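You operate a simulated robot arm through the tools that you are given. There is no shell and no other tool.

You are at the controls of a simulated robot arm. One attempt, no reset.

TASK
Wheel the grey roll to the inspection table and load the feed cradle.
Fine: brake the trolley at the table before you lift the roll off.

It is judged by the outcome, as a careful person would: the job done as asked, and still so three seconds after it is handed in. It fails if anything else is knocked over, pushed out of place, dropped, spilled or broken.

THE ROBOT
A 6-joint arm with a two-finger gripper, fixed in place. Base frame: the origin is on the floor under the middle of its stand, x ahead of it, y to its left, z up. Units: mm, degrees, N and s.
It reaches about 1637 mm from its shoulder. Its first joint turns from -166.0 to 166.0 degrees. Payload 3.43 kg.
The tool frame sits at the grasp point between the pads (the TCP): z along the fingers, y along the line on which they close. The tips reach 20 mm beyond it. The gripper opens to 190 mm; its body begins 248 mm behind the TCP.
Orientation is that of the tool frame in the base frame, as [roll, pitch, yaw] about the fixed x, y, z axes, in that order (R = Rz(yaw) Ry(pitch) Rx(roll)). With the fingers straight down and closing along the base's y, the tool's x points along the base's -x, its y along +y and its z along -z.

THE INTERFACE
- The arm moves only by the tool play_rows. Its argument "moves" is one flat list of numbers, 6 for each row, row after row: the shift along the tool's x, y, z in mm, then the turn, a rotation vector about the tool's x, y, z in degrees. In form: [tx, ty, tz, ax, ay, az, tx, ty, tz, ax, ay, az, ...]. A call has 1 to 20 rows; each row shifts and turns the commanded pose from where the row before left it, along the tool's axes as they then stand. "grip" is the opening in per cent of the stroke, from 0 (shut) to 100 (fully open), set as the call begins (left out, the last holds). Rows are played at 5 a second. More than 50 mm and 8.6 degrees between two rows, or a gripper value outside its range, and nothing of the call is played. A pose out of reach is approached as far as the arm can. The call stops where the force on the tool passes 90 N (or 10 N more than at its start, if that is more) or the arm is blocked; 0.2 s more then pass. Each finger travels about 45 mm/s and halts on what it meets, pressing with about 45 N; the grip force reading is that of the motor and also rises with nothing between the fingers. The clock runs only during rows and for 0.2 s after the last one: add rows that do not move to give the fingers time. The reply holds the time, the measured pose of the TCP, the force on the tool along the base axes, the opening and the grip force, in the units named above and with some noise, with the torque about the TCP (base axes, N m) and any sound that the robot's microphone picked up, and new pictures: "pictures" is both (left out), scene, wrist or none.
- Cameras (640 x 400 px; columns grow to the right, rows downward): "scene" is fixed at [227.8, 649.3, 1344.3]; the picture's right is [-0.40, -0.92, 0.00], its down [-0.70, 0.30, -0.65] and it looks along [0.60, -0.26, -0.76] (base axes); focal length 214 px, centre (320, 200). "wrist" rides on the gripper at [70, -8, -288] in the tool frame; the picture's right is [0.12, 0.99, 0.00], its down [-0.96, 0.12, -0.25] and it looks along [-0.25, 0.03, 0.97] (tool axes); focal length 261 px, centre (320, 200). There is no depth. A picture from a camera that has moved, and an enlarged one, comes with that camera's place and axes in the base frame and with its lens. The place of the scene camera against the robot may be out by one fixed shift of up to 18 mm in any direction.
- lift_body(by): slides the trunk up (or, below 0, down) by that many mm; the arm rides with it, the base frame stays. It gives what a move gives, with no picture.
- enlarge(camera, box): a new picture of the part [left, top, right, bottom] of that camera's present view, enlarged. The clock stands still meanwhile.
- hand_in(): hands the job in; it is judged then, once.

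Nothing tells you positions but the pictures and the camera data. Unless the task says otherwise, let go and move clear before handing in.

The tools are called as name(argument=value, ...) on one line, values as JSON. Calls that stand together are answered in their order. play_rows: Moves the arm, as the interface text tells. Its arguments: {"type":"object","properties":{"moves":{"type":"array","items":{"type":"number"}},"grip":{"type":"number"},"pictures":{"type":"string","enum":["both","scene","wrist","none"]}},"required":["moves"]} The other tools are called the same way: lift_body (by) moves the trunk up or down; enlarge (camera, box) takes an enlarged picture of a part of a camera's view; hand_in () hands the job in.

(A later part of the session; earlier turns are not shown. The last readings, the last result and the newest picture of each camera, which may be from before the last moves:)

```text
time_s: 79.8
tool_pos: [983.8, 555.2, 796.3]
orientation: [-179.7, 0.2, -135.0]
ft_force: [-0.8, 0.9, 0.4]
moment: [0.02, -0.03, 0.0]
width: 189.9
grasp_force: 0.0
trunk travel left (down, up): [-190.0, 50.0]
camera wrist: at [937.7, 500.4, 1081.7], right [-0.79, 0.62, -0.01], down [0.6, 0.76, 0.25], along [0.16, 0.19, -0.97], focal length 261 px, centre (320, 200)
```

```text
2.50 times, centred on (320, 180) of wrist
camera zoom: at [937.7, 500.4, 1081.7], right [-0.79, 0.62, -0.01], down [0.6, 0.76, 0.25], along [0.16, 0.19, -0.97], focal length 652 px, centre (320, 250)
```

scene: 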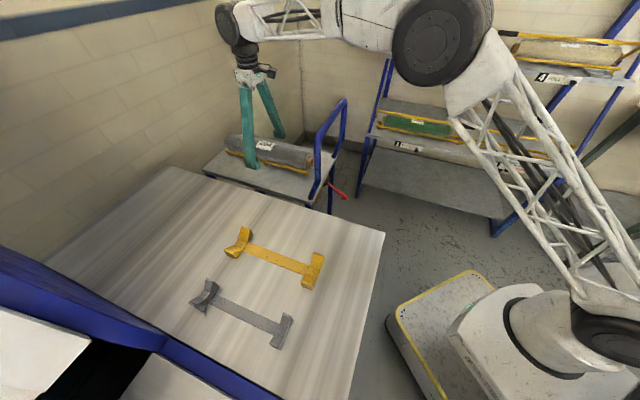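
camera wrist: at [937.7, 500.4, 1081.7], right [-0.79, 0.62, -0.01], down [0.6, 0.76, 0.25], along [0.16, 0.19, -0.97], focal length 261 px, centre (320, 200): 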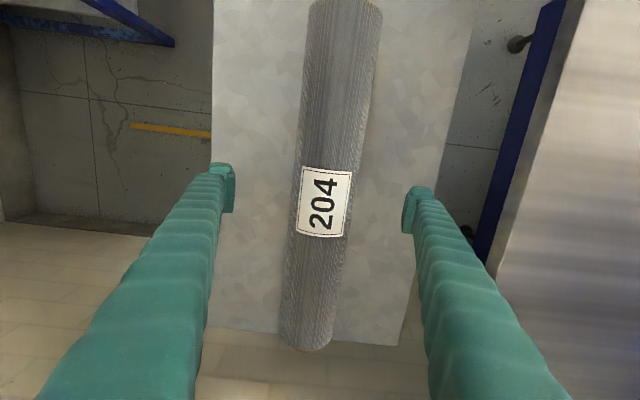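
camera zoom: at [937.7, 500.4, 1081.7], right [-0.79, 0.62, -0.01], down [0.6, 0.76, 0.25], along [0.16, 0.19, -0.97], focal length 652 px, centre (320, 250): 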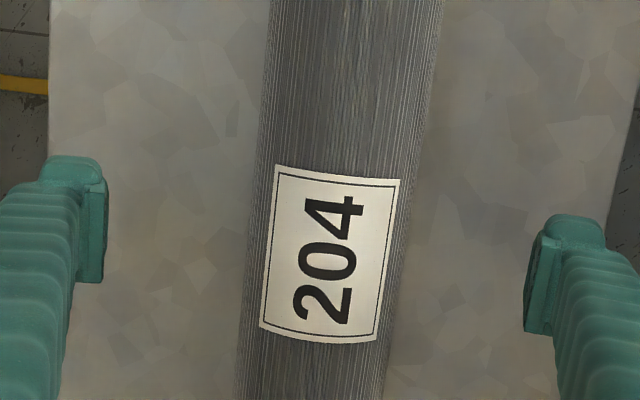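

play_rows(grip=0, moves=[0, 3, 1, 0, 0, 0, 0, 0.5, 1, 0, 0, 0, 0, 0, 0, 0, 0, 0, 0, 0, 0, 0, 0, 0, 0, 0, 0, 0, 0, 0, 0, 0, 0, 0, 0, 0, 0, 0, 0, 0, 0, 0, 0, 0, 0, 0, 0, 0, 0, 0, 0, 0, 0, 0, 0, 0, 0, 0, 0, 0], pictures="both")

enlarge(camera="scene", box=[190, 90, 350, 210])

enlarge(camera="wrist", box=[220, 100, 420, 260])

```text
time_s: 82.0
tool_pos: [982.3, 557.5, 793.4]
orientation: [-179.7, 0.1, -135.0]
ft_force: [6.1, -3.3, 0.6]
moment: [0.04, -0.16, -1.0]
width: 68.9
grasp_force: 44.4
trunk travel left (down, up): [-190.0, 50.0]
camera wrist: at [935.6, 502.7, 1079.9], right [-0.79, 0.62, -0.01], down [0.6, 0.76, 0.25], along [0.16, 0.19, -0.97], focal length 261 px, centre (320, 200)
```

scene: 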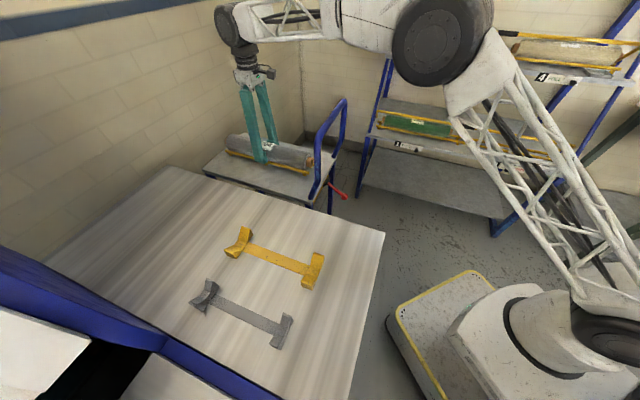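
wrist: 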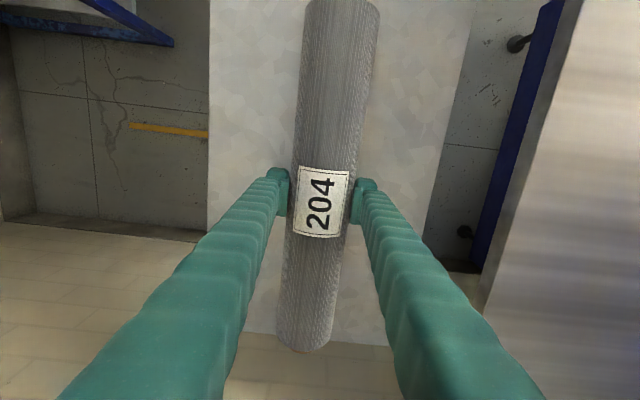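

```text
3.33 times, centred on (270, 150) of scene
camera zoom: at [227.8, 649.3, 1344.3], right [-0.4, -0.92, 0.0], down [-0.7, 0.3, -0.65], along [0.6, -0.26, -0.76], focal length 715 px, centre (487, 367)
```

zoom: 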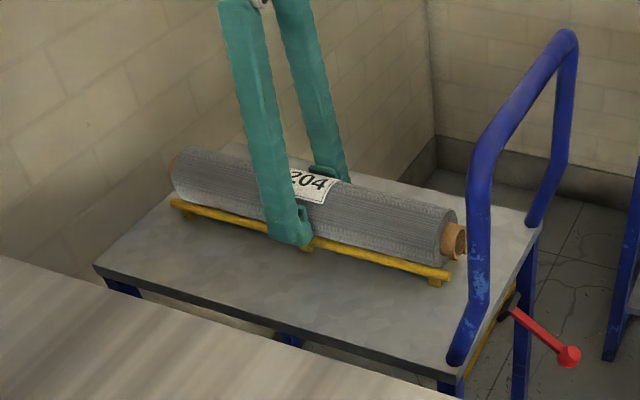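

```text
2.50 times, centred on (320, 180) of wrist
camera zoom: at [935.6, 502.7, 1079.9], right [-0.79, 0.62, -0.01], down [0.6, 0.76, 0.25], along [0.16, 0.19, -0.97], focal length 652 px, centre (320, 250)
```

zoom: 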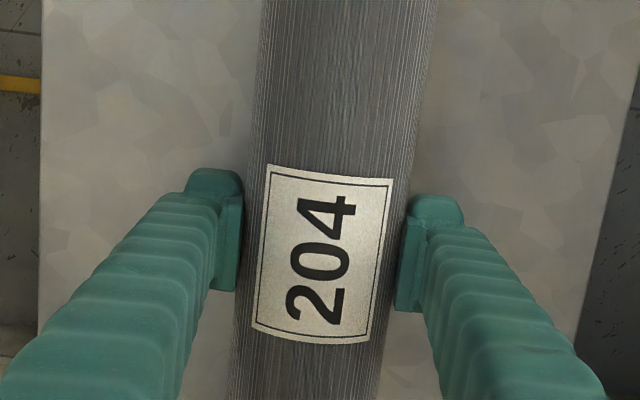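

The roll is gripped at 69 mm, about its mid-length. I'll lift slowly and check weight and balance.

play_rows(moves=[0, 0, -4, 0, 0, 0, 0, 0, -8, 0, 0, 0, 0, 0, -12, 0, 0, 0, 0, 0, -16, 0, 0, 0], pictures="both")

enlarge(camera="scene", box=[190, 90, 350, 210])

```text
time_s: 83.0
tool_pos: [982.1, 558.1, 831.6]
orientation: [-179.6, 0.1, -135.0]
ft_force: [-0.6, -0.4, -6.1]
moment: [0.02, 0.03, 0.03]
width: 60.7
grasp_force: 45.4
trunk travel left (down, up): [-190.0, 50.0]
camera wrist: at [936.3, 502.4, 1119.1], right [-0.79, 0.62, -0.01], down [0.6, 0.76, 0.25], along [0.16, 0.19, -0.97], focal length 261 px, centre (320, 200)
```

scene: 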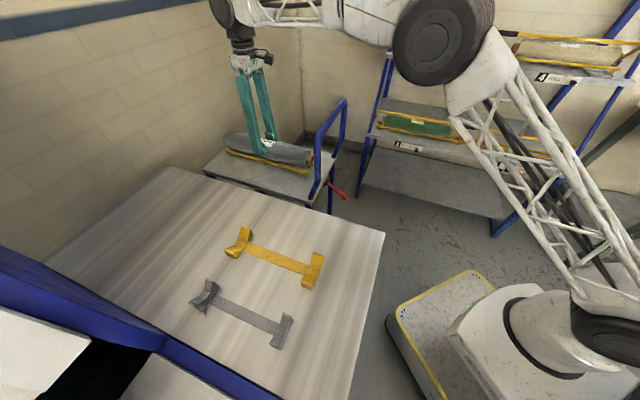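
wrist: 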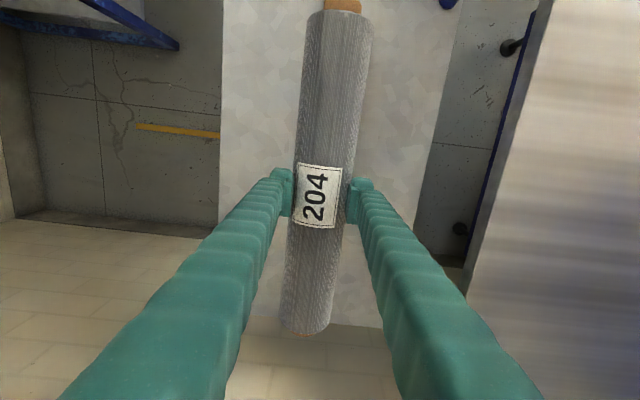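

```text
3.33 times, centred on (270, 150) of scene
camera zoom: at [227.8, 649.3, 1344.3], right [-0.4, -0.92, 0.0], down [-0.7, 0.3, -0.65], along [0.6, -0.26, -0.76], focal length 715 px, centre (487, 367)
```

zoom: 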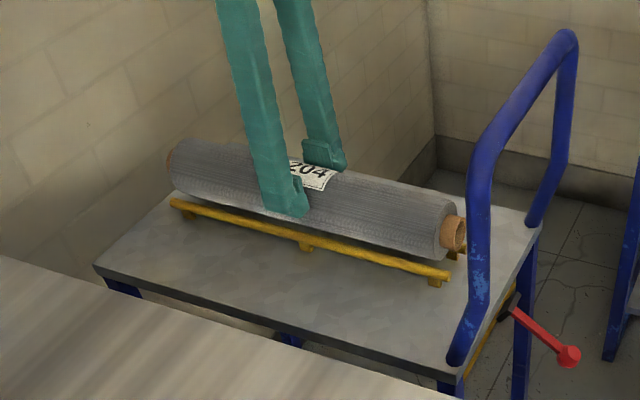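

The grip width dropped to 60.7 mm, so the pads may be sitting too high on the roll. I'll inspect before going any further.

enlarge(camera="wrist", box=[220, 100, 420, 260])

enlarge(camera="scene", box=[220, 115, 320, 190])

```text
2.50 times, centred on (320, 180) of wrist
camera zoom: at [936.3, 502.4, 1119.1], right [-0.79, 0.62, -0.01], down [0.6, 0.76, 0.25], along [0.16, 0.19, -0.97], focal length 652 px, centre (320, 250)
```

zoom: 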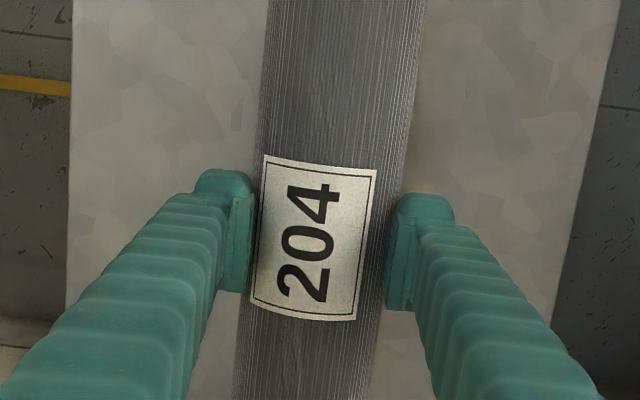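

```text
5.33 times, centred on (270, 152) of scene
camera zoom: at [227.8, 649.3, 1344.3], right [-0.4, -0.92, 0.0], down [-0.7, 0.3, -0.65], along [0.6, -0.26, -0.76], focal length 1144 px, centre (587, 453)
```

zoom: 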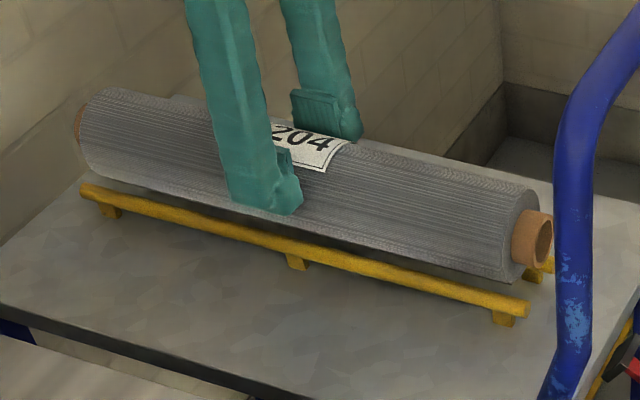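

The roll is only held above its middle, so that grip isn't safe. I'll set it back on its rails and take a deeper hold.

play_rows(moves=[0, 0, 6, 0, 0, 0, 0, 0, 6, 0, 0, 0, 0, 0, 5, 0, 0, 0, 0, 0, 0, 0, 0, 0], pictures="none")

enlarge(camera="scene", box=[220, 115, 320, 190])

```text
time_s: 84.0
tool_pos: [981.4, 558.2, 822.4]
orientation: [-179.5, 0.4, -135.0]
ft_force: [2.5, -4.4, 30.3]
moment: [-0.29, 0.14, -0.01]
width: 60.4
grasp_force: 44.6
trunk travel left (down, up): [-190.0, 50.0]
```

```text
5.33 times, centred on (270, 152) of scene
camera zoom: at [227.8, 649.3, 1344.3], right [-0.4, -0.92, 0.0], down [-0.7, 0.3, -0.65], along [0.6, -0.26, -0.76], focal length 1144 px, centre (587, 453)
```

zoom: 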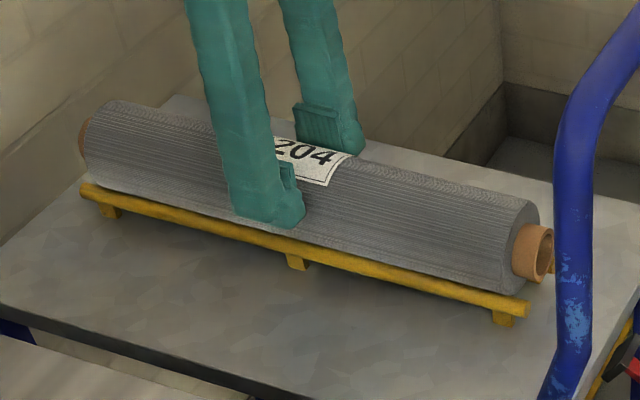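

enlarge(camera="scene", box=[245, 120, 295, 165])

enlarge(camera="wrist", box=[260, 150, 390, 240])

enlarge(camera="scene", box=[220, 60, 300, 160])

```text
8.89 times, centred on (270, 142) of scene
camera zoom: at [227.8, 649.3, 1344.3], right [-0.4, -0.92, 0.0], down [-0.7, 0.3, -0.65], along [0.6, -0.26, -0.76], focal length 1906 px, centre (764, 711)
```

zoom: 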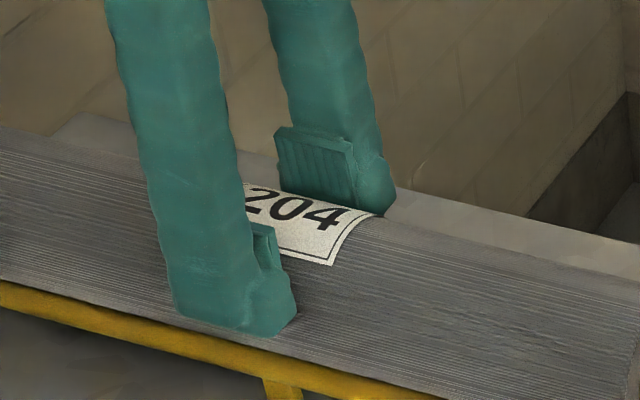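

```text
4.44 times, centred on (325, 195) of wrist
camera zoom: at [934.0, 502.1, 1107.5], right [-0.79, 0.62, -0.01], down [0.6, 0.76, 0.25], along [0.16, 0.2, -0.97], focal length 1158 px, centre (298, 222)
```

zoom: 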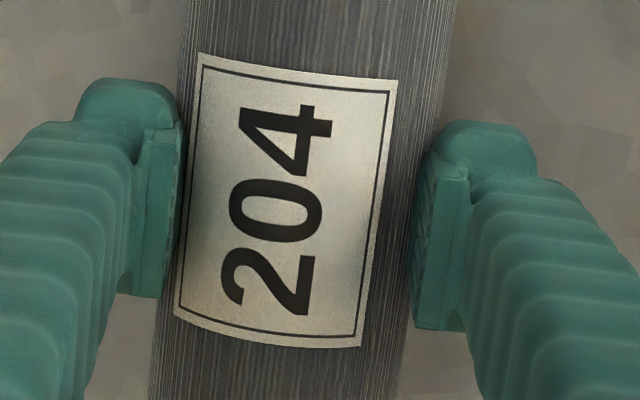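

```text
4.00 times, centred on (260, 110) of scene
camera zoom: at [227.8, 649.3, 1344.3], right [-0.4, -0.92, 0.0], down [-0.7, 0.3, -0.65], along [0.6, -0.26, -0.76], focal length 858 px, centre (560, 560)
```

zoom: 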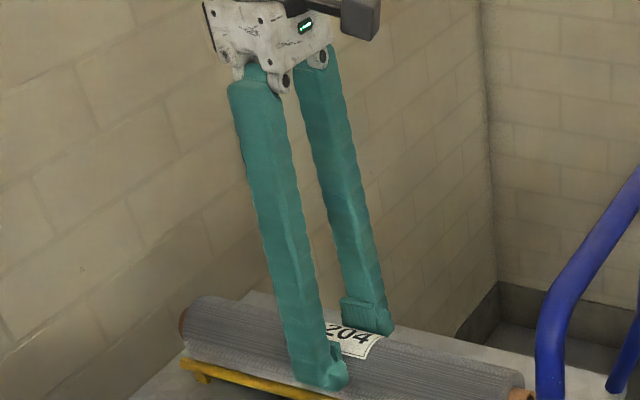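

Now I'll open, go deeper so the pads straddle the roll's centreline, and check alignment again.

play_rows(grip=55, moves=[0, 0, 0, 0, 0, 0, 0, 0, 0, 0, 0, 0, 0, 0, 0, 0, 0, 0, 0, 0, 0, 0, 0, 0], pictures="both")

enlarge(camera="wrist", box=[240, 120, 400, 240])

enlarge(camera="scene", box=[220, 115, 320, 190])

```text
time_s: 85.0
tool_pos: [981.3, 558.5, 816.8]
orientation: [-179.7, 0.3, -135.0]
ft_force: [-0.3, -0.9, 0.1]
moment: [-0.04, -0.05, -0.01]
width: 104.4
grasp_force: 0.0
trunk travel left (down, up): [-190.0, 50.0]
camera wrist: at [934.9, 503.3, 1103.4], right [-0.79, 0.62, -0.01], down [0.6, 0.76, 0.25], along [0.16, 0.19, -0.97], focal length 261 px, centre (320, 200)
```

scene: 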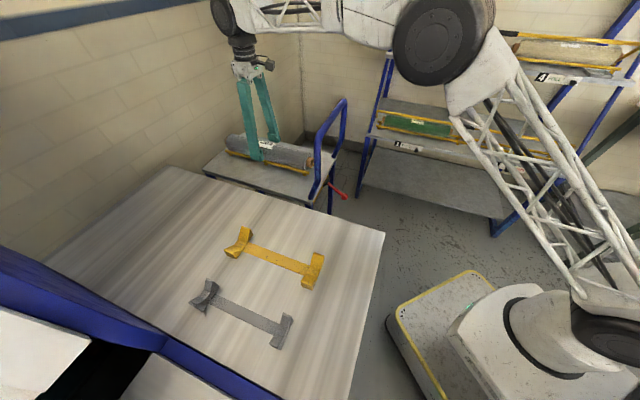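
wrist: 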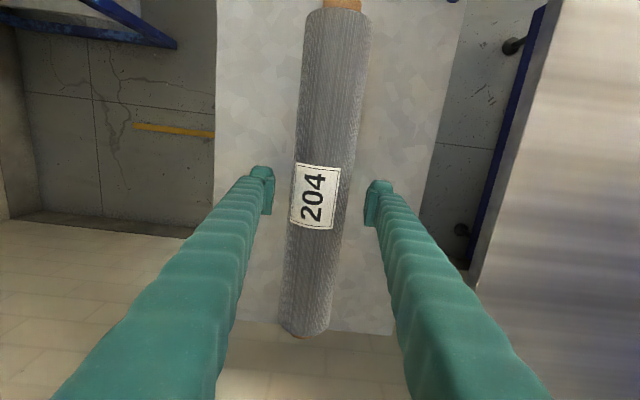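

```text
3.33 times, centred on (320, 180) of wrist
camera zoom: at [934.9, 503.3, 1103.4], right [-0.79, 0.62, -0.01], down [0.6, 0.76, 0.25], along [0.16, 0.19, -0.97], focal length 869 px, centre (320, 267)
```

zoom: 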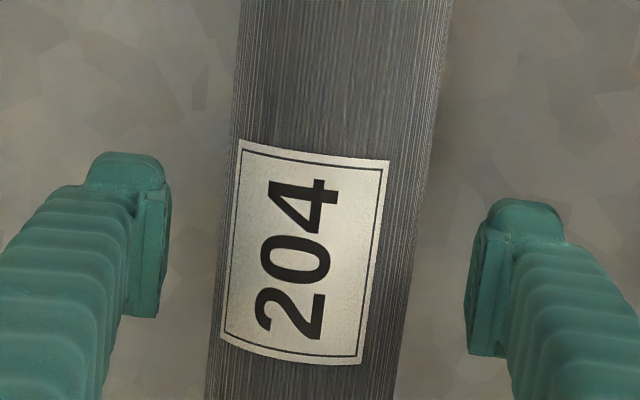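

```text
5.33 times, centred on (270, 152) of scene
camera zoom: at [227.8, 649.3, 1344.3], right [-0.4, -0.92, 0.0], down [-0.7, 0.3, -0.65], along [0.6, -0.26, -0.76], focal length 1144 px, centre (587, 453)
```

zoom: 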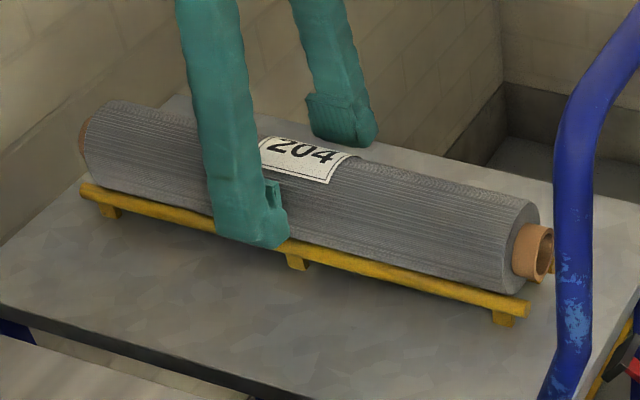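

play_rows(moves=[0, 1, 15, 0, 0, 0, 0, 0, 12, 0, 0, 0, 0, 0, 9, 0, 0, 0, 0, 0, 0, 0, 0, 0], pictures="none")

enlarge(camera="scene", box=[220, 115, 320, 190])

enlarge(camera="wrist", box=[240, 120, 400, 240])

```text
time_s: 86.0
tool_pos: [980.8, 559.7, 779.8]
orientation: [-179.7, 0.1, -134.9]
ft_force: [1.1, 0.0, -0.2]
moment: [0.0, -0.07, -0.01]
width: 104.4
grasp_force: 0.1
trunk travel left (down, up): [-190.0, 50.0]
```

```text
5.33 times, centred on (270, 152) of scene
camera zoom: at [227.8, 649.3, 1344.3], right [-0.4, -0.92, 0.0], down [-0.7, 0.3, -0.65], along [0.6, -0.26, -0.76], focal length 1144 px, centre (587, 453)
```

zoom: 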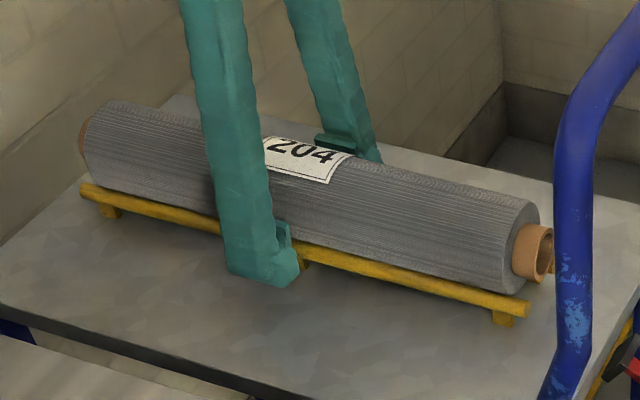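

```text
3.33 times, centred on (320, 180) of wrist
camera zoom: at [934.9, 503.3, 1067.0], right [-0.79, 0.62, -0.01], down [0.6, 0.76, 0.25], along [0.16, 0.19, -0.97], focal length 869 px, centre (320, 267)
```

zoom: 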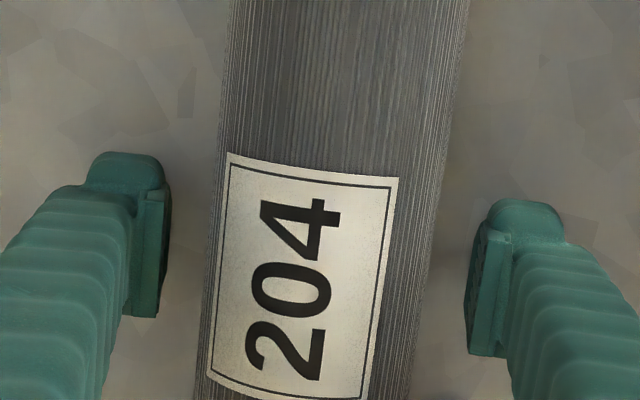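

play_rows(grip=0, moves=[0, 1.5, 0, 0, 0, 0, 0, 0, 0, 0, 0, 0, 0, 0, 0, 0, 0, 0, 0, 0, 0, 0, 0, 0, 0, 0, 0, 0, 0, 0, 0, 0, 0, 0, 0, 0, 0, 0, 0, 0, 0, 0], pictures="none")

enlarge(camera="scene", box=[220, 115, 320, 190])

enlarge(camera="wrist", box=[240, 120, 400, 240])

```text
time_s: 87.6
tool_pos: [980.6, 557.6, 780.0]
orientation: [-179.8, 0.3, -135.1]
ft_force: [28.6, -20.4, 9.6]
moment: [-0.3, -0.02, 0.16]
width: 70.8
grasp_force: 44.6
trunk travel left (down, up): [-190.0, 50.0]
```

```text
5.33 times, centred on (270, 152) of scene
camera zoom: at [227.8, 649.3, 1344.3], right [-0.4, -0.92, 0.0], down [-0.7, 0.3, -0.65], along [0.6, -0.26, -0.76], focal length 1144 px, centre (587, 453)
```

zoom: 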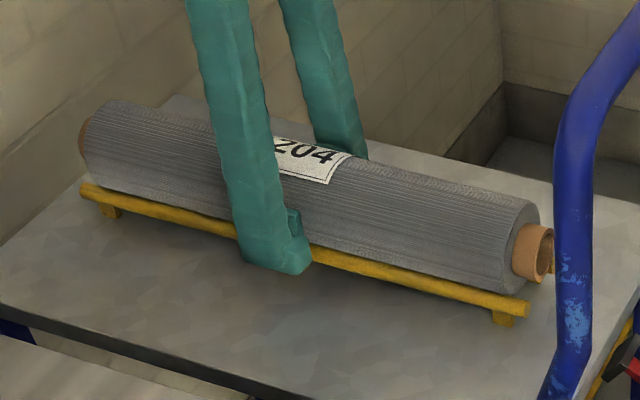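

```text
3.33 times, centred on (320, 180) of wrist
camera zoom: at [934.8, 502.5, 1067.5], right [-0.79, 0.62, -0.01], down [0.6, 0.76, 0.25], along [0.16, 0.19, -0.97], focal length 869 px, centre (320, 267)
```

zoom: 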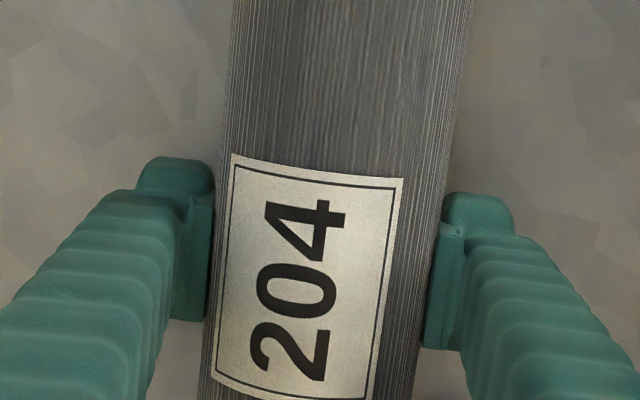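

Grip width is now 70.8 mm, the full diameter. I'll relieve the small side load, then lift only a few millimetres and hold to test for slip.

play_rows(moves=[0, -3, 0, 0, 0, 0, 0, 0, 0, 0, 0, 0], pictures="none")

play_rows(moves=[0, 0, -2, 0, 0, 0, 0, 0, -3, 0, 0, 0, 0, 0, -4, 0, 0, 0, 0, 0, -4, 0, 0, 0, 0, 0, 0, 0, 0, 0, 0, 0, 0, 0, 0, 0], pictures="none")

enlarge(camera="scene", box=[220, 115, 320, 190])

```text
time_s: 88.2
tool_pos: [982.3, 559.0, 779.9]
orientation: [-179.7, 0.2, -134.8]
ft_force: [16.4, -18.7, 8.1]
moment: [0.0, -0.08, -0.7]
width: 70.9
grasp_force: 44.8
trunk travel left (down, up): [-190.0, 50.0]
```

```text
time_s: 89.6
tool_pos: [983.6, 558.1, 793.6]
orientation: [-179.7, 0.3, -135.0]
ft_force: [-0.1, 1.0, -6.8]
moment: [0.04, -0.03, 0.0]
width: 70.6
grasp_force: 44.8
trunk travel left (down, up): [-190.0, 50.0]
```

```text
5.33 times, centred on (270, 152) of scene
camera zoom: at [227.8, 649.3, 1344.3], right [-0.4, -0.92, 0.0], down [-0.7, 0.3, -0.65], along [0.6, -0.26, -0.76], focal length 1144 px, centre (587, 453)
```

zoom: 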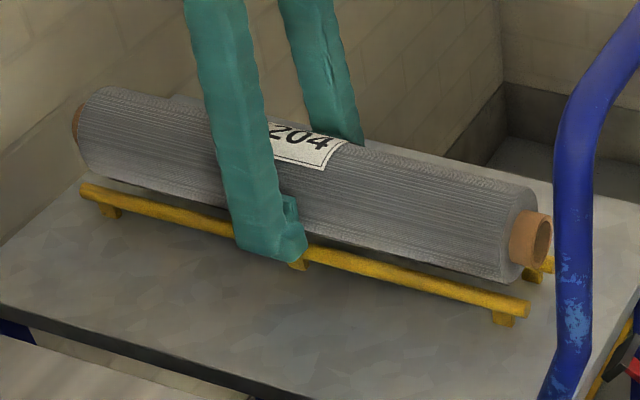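

It holds now: level, 6.8 N, no slip. I'll raise it clear with gentle ramps.

play_rows(moves=[0, 0, -4, 0, 0, 0, 0, 0, -7, 0, 0, 0, 0, 0, -10, 0, 0, 0, 0, 0, -13, 0, 0, 0, 0, 0, -15, 0, 0, 0, 0, 0, -15, 0, 0, 0, 0, 0, -15, 0, 0, 0, 0, 0, -15, 0, 0, 0, 0, 0, -15, 0, 0, 0, 0, 0, -15, 0, 0, 0, 0, 0, -12, 0, 0, 0, 0, 0, -9, 0, 0, 0, 0, 0, -6, 0, 0, 0, 0, 0, -3, 0, 0, 0], pictures="both")

```text
time_s: 92.6
tool_pos: [981.3, 559.3, 948.2]
orientation: [-179.7, 0.2, -135.0]
ft_force: [-1.3, 0.0, -5.7]
moment: [0.02, -0.01, 0.01]
width: 70.8
grasp_force: 45.2
trunk travel left (down, up): [-190.0, 50.0]
camera wrist: at [935.3, 503.1, 1234.8], right [-0.79, 0.62, -0.01], down [0.6, 0.76, 0.25], along [0.16, 0.19, -0.97], focal length 261 px, centre (320, 200)
```

scene: 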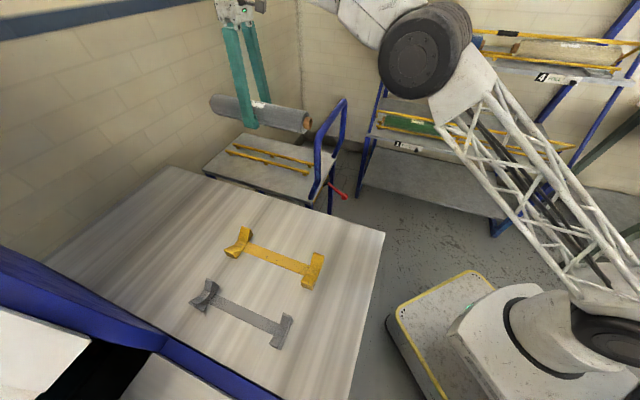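
wrist: 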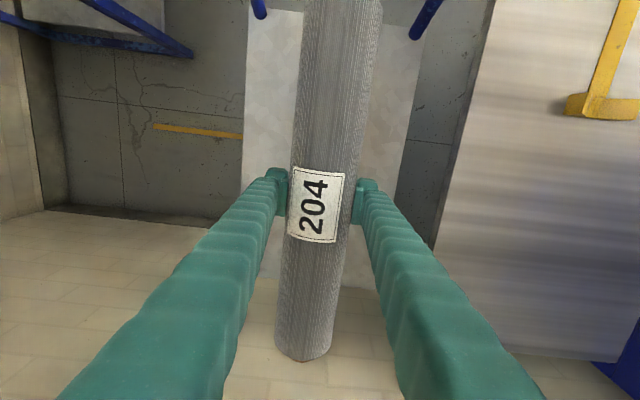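

Secure at height. Moving the roll across to the table side.

play_rows(moves=[0, 6, 0, 0, 0, 0, 0, 12, 0, 0, 0, 0, 0, 18, 0, 0, 0, 0, 0, 24, 0, 0, 0, 0, 0, 28, 0, 0, 0, 0, 0, 28, 0, 0, 0, 0, 0, 28, 0, 0, 0, 0, 0, 28, 0, 0, 0, 0, 0, 28, 0, 0, 0, 0, 0, 28, 0, 0, 0, 0, 0, 28, 0, 0, 0, 0, 0, 28, 0, 0, 0, 0, 0, 28, 0, 0, 0, 0, 0, 24, 0, 0, 0, 0, 0, 18, 0, 0, 0, 0, 0, 12, 0, 0, 0, 0, 0, 6, 0, 0, 0, 0], pictures="both")

```text
time_s: 96.2
tool_pos: [719.6, 821.5, 943.5]
orientation: [-179.7, 0.2, -134.8]
ft_force: [0.0, 0.1, -6.3]
moment: [0.02, -0.03, 0.05]
width: 70.8
grasp_force: 44.2
trunk travel left (down, up): [-190.0, 50.0]
camera wrist: at [671.6, 766.8, 1231.5], right [-0.79, 0.62, -0.01], down [0.6, 0.76, 0.25], along [0.16, 0.19, -0.97], focal length 261 px, centre (320, 200)
```

scene: 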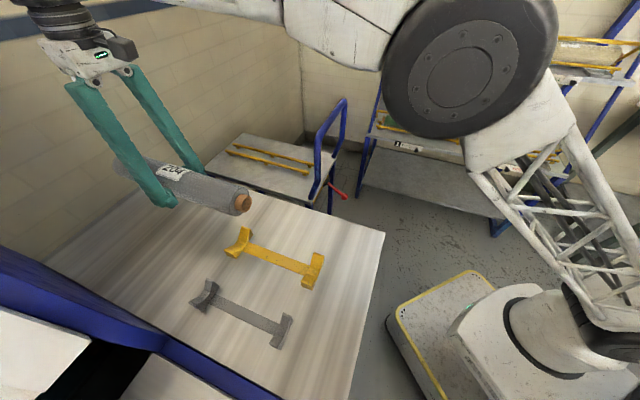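
wrist: 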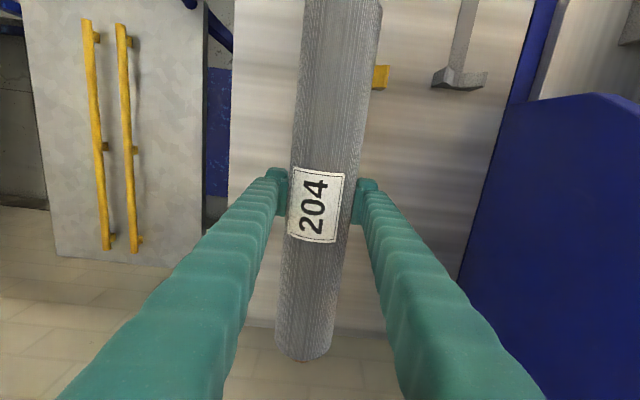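

The roll is over the table. From the wrist views, the yellow cradle's saddles are at about a=709 and a=930, b≈-110. I'll shift the roll's centre above a≈821, b≈-110.

play_rows(moves=[6, 2.75, 0, 0, 0, 0, 12, 2.75, 0, 0, 0, 0, 18, 2.75, 0, 0, 0, 0, 24, 2.75, 0, 0, 0, 0, 28, 2.75, 0, 0, 0, 0, 28, 2.75, 0, 0, 0, 0, 28, 2.75, 0, 0, 0, 0, 28, 2.75, 0, 0, 0, 0, 28, 2.75, 0, 0, 0, 0, 24, 2.75, 0, 0, 0, 0, 18, 2.75, 0, 0, 0, 0, 12, 2.75, 0, 0, 0, 0, 8.7, 2.75, 0, 0, 0, 0, 6, 2.75, 0, 0, 0, 0, 0, 0, 0, 0, 0, 0], pictures="both")

```text
time_s: 99.4
tool_pos: [499.3, 660.7, 943.0]
orientation: [-179.7, 0.2, -134.8]
ft_force: [-0.6, -0.8, -7.0]
moment: [0.02, -0.02, -0.02]
width: 70.5
grasp_force: 45.0
trunk travel left (down, up): [-190.0, 50.0]
camera wrist: at [452.4, 604.0, 1230.5], right [-0.79, 0.62, -0.01], down [0.6, 0.76, 0.25], along [0.16, 0.19, -0.97], focal length 261 px, centre (320, 200)
```

scene: 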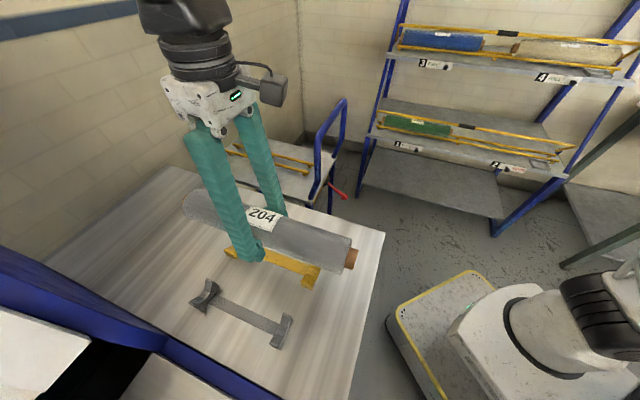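
wrist: 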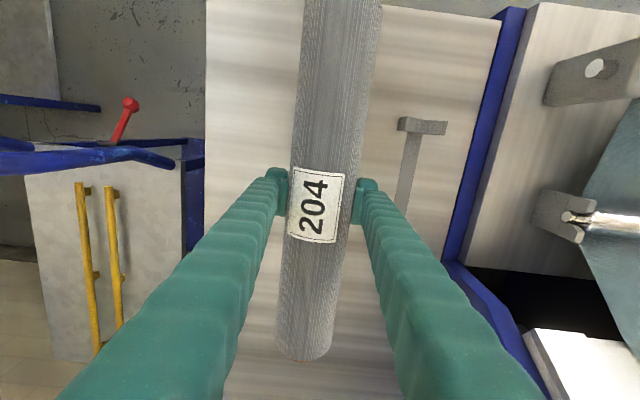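

play_rows(moves=[0, 0, 6, 0, 0, 0, 0, -1, 12, 0, 0, 0, 0, -1, 15, 0, 0, 0, 0, -1, 15, 0, 0, 0, 0, 0, 12, 0, 0, 0, 0, 0, 8, 0, 0, 0, 0, 0, 4, 0, 0, 0, 0, 0, 0, 0, 0, 0], pictures="both")

enlarge(camera="scene", box=[170, 180, 370, 310])

enlarge(camera="scene", box=[270, 230, 370, 300])

```text
time_s: 101.2
tool_pos: [502.2, 657.1, 871.8]
orientation: [-179.7, 0.2, -134.9]
ft_force: [0.7, 0.7, -5.4]
moment: [-0.01, -0.02, -0.02]
width: 70.6
grasp_force: 45.4
trunk travel left (down, up): [-190.0, 50.0]
camera wrist: at [456.9, 601.2, 1158.9], right [-0.79, 0.62, -0.01], down [0.6, 0.76, 0.25], along [0.16, 0.19, -0.97], focal length 261 px, centre (320, 200)
```

scene: 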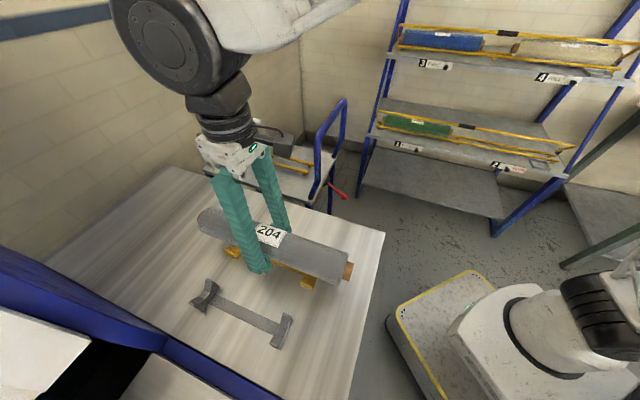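
wrist: 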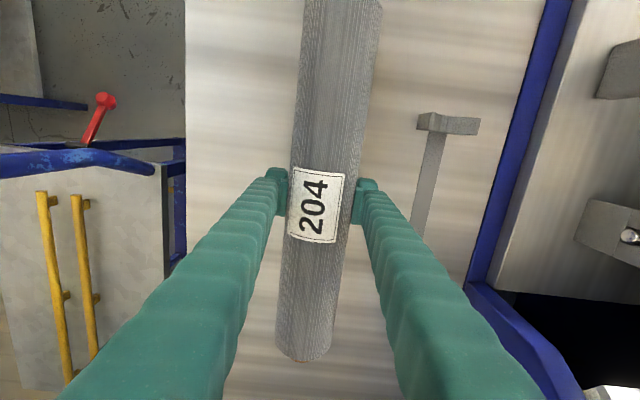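

```text
3.08 times, centred on (270, 245) of scene
camera zoom: at [227.8, 649.3, 1344.3], right [-0.4, -0.92, 0.0], down [-0.7, 0.3, -0.65], along [0.6, -0.26, -0.76], focal length 660 px, centre (474, 62)
```

zoom: 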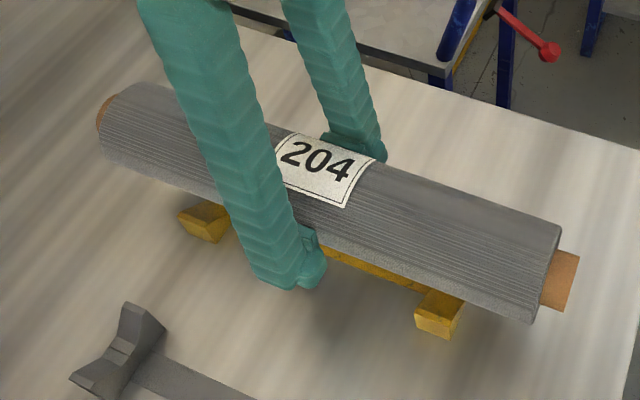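

```text
5.71 times, centred on (320, 265) of scene
camera zoom: at [227.8, 649.3, 1344.3], right [-0.4, -0.92, 0.0], down [-0.7, 0.3, -0.65], along [0.6, -0.26, -0.76], focal length 1226 px, centre (320, -171)
```

zoom: 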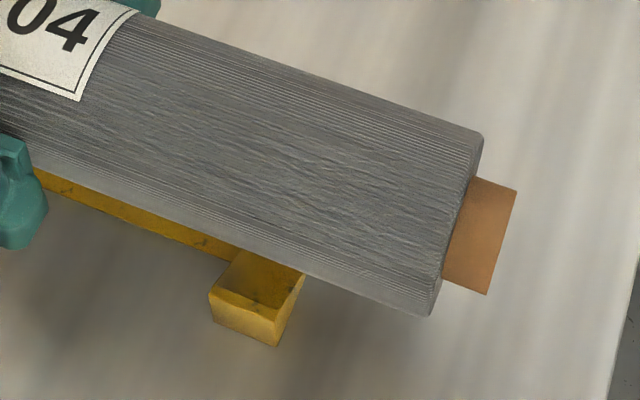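

The roll hangs level and centred above the yellow saddles. I'll lower slowly, watching for contact.

play_rows(moves=[0, 1, 5, 0, 0, 0, 0, 1, 5, 0, 0, 0, 0, 0.5, 5, 0, 0, 0, 0, 0, 4, 0, 0, 0, 0, 0, 0, 0, 0, 0], pictures="none")

enlarge(camera="scene", box=[170, 180, 370, 310])

```text
time_s: 102.4
tool_pos: [502.5, 655.8, 852.8]
orientation: [-179.7, 0.2, -134.9]
ft_force: [0.2, 0.1, -6.1]
moment: [0.0, 0.02, 0.0]
width: 70.5
grasp_force: 45.3
trunk travel left (down, up): [-190.0, 50.0]
```

```text
3.08 times, centred on (270, 245) of scene
camera zoom: at [227.8, 649.3, 1344.3], right [-0.4, -0.92, 0.0], down [-0.7, 0.3, -0.65], along [0.6, -0.26, -0.76], focal length 660 px, centre (474, 62)
```

zoom: 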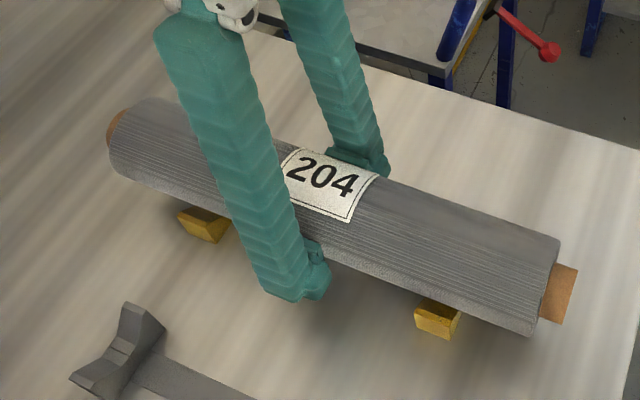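

play_rows(moves=[0, 0, 3, 0, 0, 0, 0, 0, 3, 0, 0, 0, 0, 0, 2, 0, 0, 0, 0, 0, 0, 0, 0, 0], pictures="none")

```text
time_s: 103.4
tool_pos: [502.0, 657.1, 845.1]
orientation: [-179.7, 0.1, -134.9]
ft_force: [-1.1, 0.1, -5.4]
moment: [0.0, -0.02, -0.01]
width: 70.9
grasp_force: 45.2
trunk travel left (down, up): [-190.0, 50.0]
```

play_rows(moves=[0, 0, 3, 0, 0, 0, 0, 0, 2, 0, 0, 0, 0, 0, 2, 0, 0, 0, 0, 0, 0, 0, 0, 0], pictures="none")

enlarge(camera="scene", box=[170, 180, 370, 310])

```text
time_s: 104.4
tool_pos: [501.6, 655.8, 839.2]
orientation: [-179.7, 0.2, -134.9]
ft_force: [-0.3, 0.1, -5.2]
moment: [-0.1, 0.12, -0.03]
width: 70.9
grasp_force: 45.1
trunk travel left (down, up): [-190.0, 50.0]
```

```text
3.08 times, centred on (270, 245) of scene
camera zoom: at [227.8, 649.3, 1344.3], right [-0.4, -0.92, 0.0], down [-0.7, 0.3, -0.65], along [0.6, -0.26, -0.76], focal length 660 px, centre (474, 62)
```

zoom: 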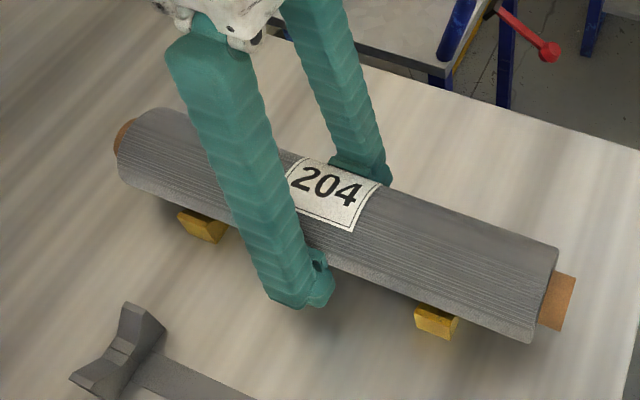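

play_rows(moves=[0, 0, 2, 0, 0, 0, 0, 0, 2, 0, 0, 0, 0, 0, 0, 0, 0, 0], pictures="none")

```text
time_s: 105.2
tool_pos: [500.9, 655.8, 838.3]
orientation: [-179.8, 0.4, -134.9]
ft_force: [-5.8, -0.9, 40.2]
moment: [-0.36, 0.34, -0.36]
width: 70.6
grasp_force: 44.9
trunk travel left (down, up): [-190.0, 50.0]
```

enlarge(camera="scene", box=[190, 220, 270, 280])

enlarge(camera="scene", box=[280, 240, 360, 300])

enlarge(camera="wrist", box=[240, 0, 400, 400])

```text
6.67 times, centred on (230, 250) of scene
camera zoom: at [227.8, 649.3, 1344.3], right [-0.4, -0.92, 0.0], down [-0.7, 0.3, -0.65], along [0.6, -0.26, -0.76], focal length 1430 px, centre (920, -133)
```

zoom: 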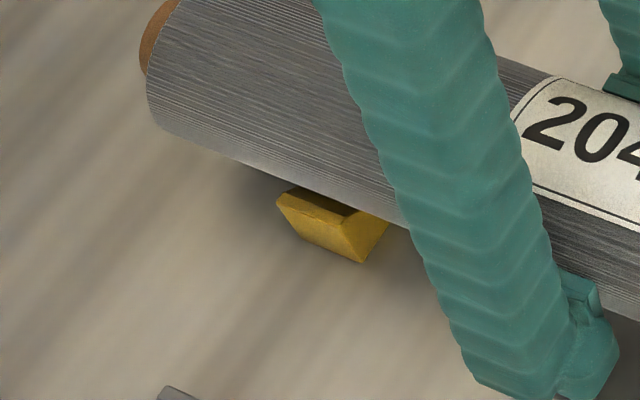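

```text
6.67 times, centred on (320, 270) of scene
camera zoom: at [227.8, 649.3, 1344.3], right [-0.4, -0.92, 0.0], down [-0.7, 0.3, -0.65], along [0.6, -0.26, -0.76], focal length 1430 px, centre (320, -267)
```

zoom: 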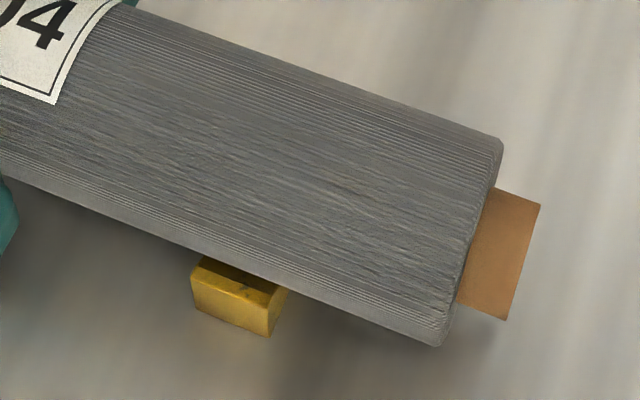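

```text
1.00 times, centred on (320, 200) of wrist (not enlarged: the box is as wide or as high as the picture)
camera zoom: at [454.2, 600.4, 1124.5], right [-0.79, 0.62, -0.01], down [0.6, 0.76, 0.25], along [0.16, 0.2, -0.97], focal length 261 px, centre (320, 200)
```

zoom: 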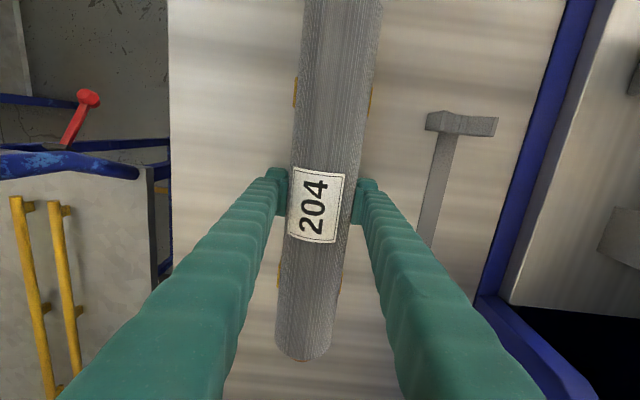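

enlarge(camera="wrist", box=[270, 60, 400, 130])

enlarge(camera="wrist", box=[250, 240, 380, 320])

```text
4.92 times, centred on (335, 95) of wrist
camera zoom: at [454.2, 600.4, 1124.5], right [-0.79, 0.62, -0.01], down [0.6, 0.76, 0.25], along [0.16, 0.2, -0.97], focal length 1283 px, centre (246, 717)
```

zoom: 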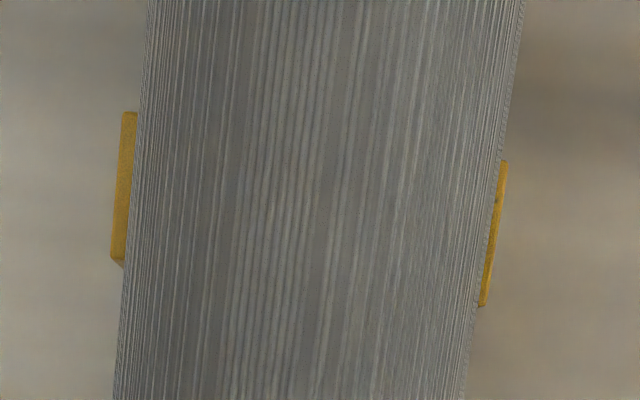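

```text
4.92 times, centred on (315, 280) of wrist
camera zoom: at [454.2, 600.4, 1124.5], right [-0.79, 0.62, -0.01], down [0.6, 0.76, 0.25], along [0.16, 0.2, -0.97], focal length 1283 px, centre (345, -194)
```

zoom: 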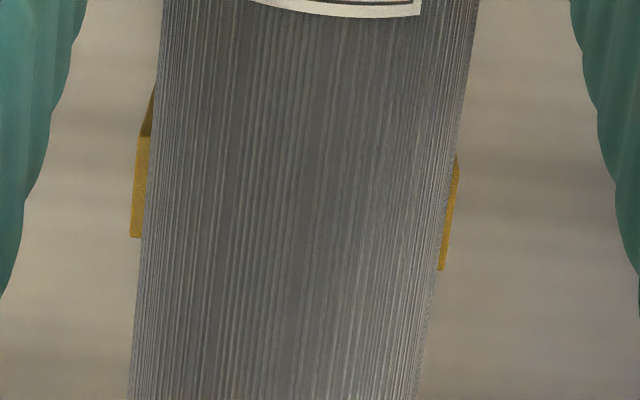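

The roll touches both yellow saddles and is centred in the V within about 1 mm. I'll ease the downward push and check it sits before letting go.

play_rows(moves=[0, 0, -2, 0, 0, 0, 0, 0, -1, 0, 0, 0, 0, 0, 0, 0, 0, 0], pictures="none")

```text
time_s: 106.0
tool_pos: [501.1, 657.2, 838.2]
orientation: [-179.7, 0.2, -134.9]
ft_force: [-4.2, 8.8, 22.3]
moment: [0.11, -0.16, -0.33]
width: 70.6
grasp_force: 44.7
trunk travel left (down, up): [-190.0, 50.0]
```

play_rows(moves=[0, 0.8, -1.5, 0, 0, 0, 0, 0, 0, 0, 0, 0], pictures="none")

```text
time_s: 106.6
tool_pos: [500.6, 656.6, 836.6]
orientation: [-179.6, 0.0, -135.0]
ft_force: [-0.5, 4.0, 2.2]
moment: [0.16, -0.26, 0.35]
width: 70.6
grasp_force: 44.6
trunk travel left (down, up): [-190.0, 50.0]
```

Load is near zero with the roll supported by the saddles. Opening now.

play_rows(grip=58, moves=[0, 0, 0, 0, 0, 0, 0, 0, 0, 0, 0, 0, 0, 0, 0, 0, 0, 0, 0, 0, 0, 0, 0, 0, 0, 0, 0, 0, 0, 0], pictures="both")

enlarge(camera="scene", box=[170, 190, 370, 320])

enlarge(camera="wrist", box=[230, 40, 410, 300])

```text
time_s: 107.8
tool_pos: [500.7, 657.0, 837.4]
orientation: [-179.6, 0.2, -134.9]
ft_force: [-0.7, 0.4, -0.8]
moment: [-0.01, -0.03, 0.0]
width: 110.0
grasp_force: 0.0
trunk travel left (down, up): [-190.0, 50.0]
camera wrist: at [454.5, 601.9, 1125.8], right [-0.79, 0.62, -0.01], down [0.6, 0.76, 0.25], along [0.16, 0.19, -0.97], focal length 261 px, centre (320, 200)
```

scene: 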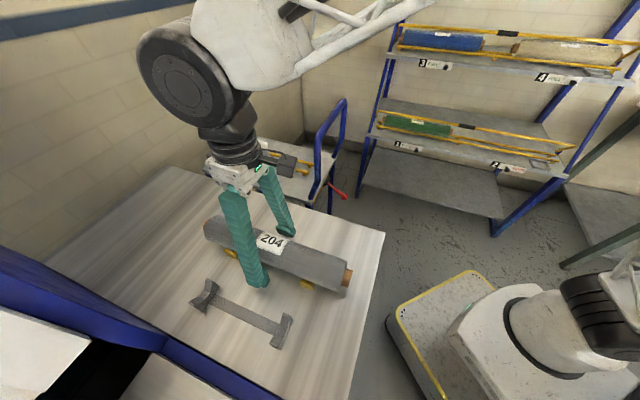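
wrist: 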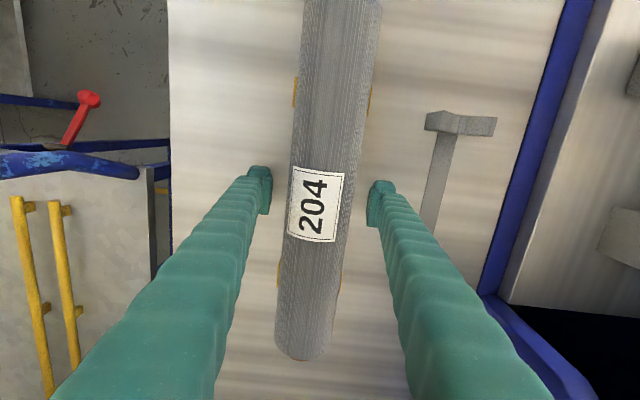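

```text
3.08 times, centred on (270, 255) of scene
camera zoom: at [227.8, 649.3, 1344.3], right [-0.4, -0.92, 0.0], down [-0.7, 0.3, -0.65], along [0.6, -0.26, -0.76], focal length 660 px, centre (474, 31)
```

zoom: 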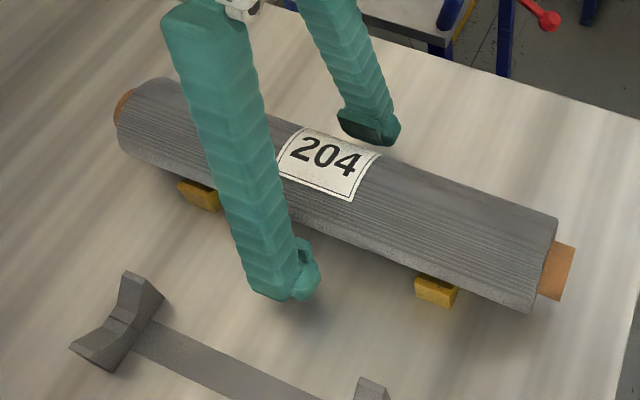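

```text
1.54 times, centred on (320, 170) of wrist
camera zoom: at [454.5, 601.9, 1125.8], right [-0.79, 0.62, -0.01], down [0.6, 0.76, 0.25], along [0.16, 0.19, -0.97], focal length 401 px, centre (320, 246)
```

zoom: 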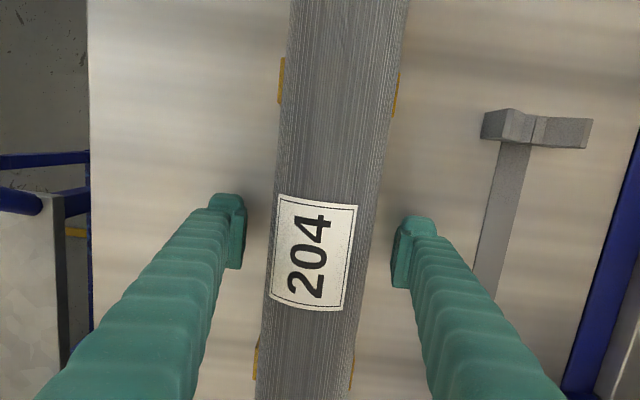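

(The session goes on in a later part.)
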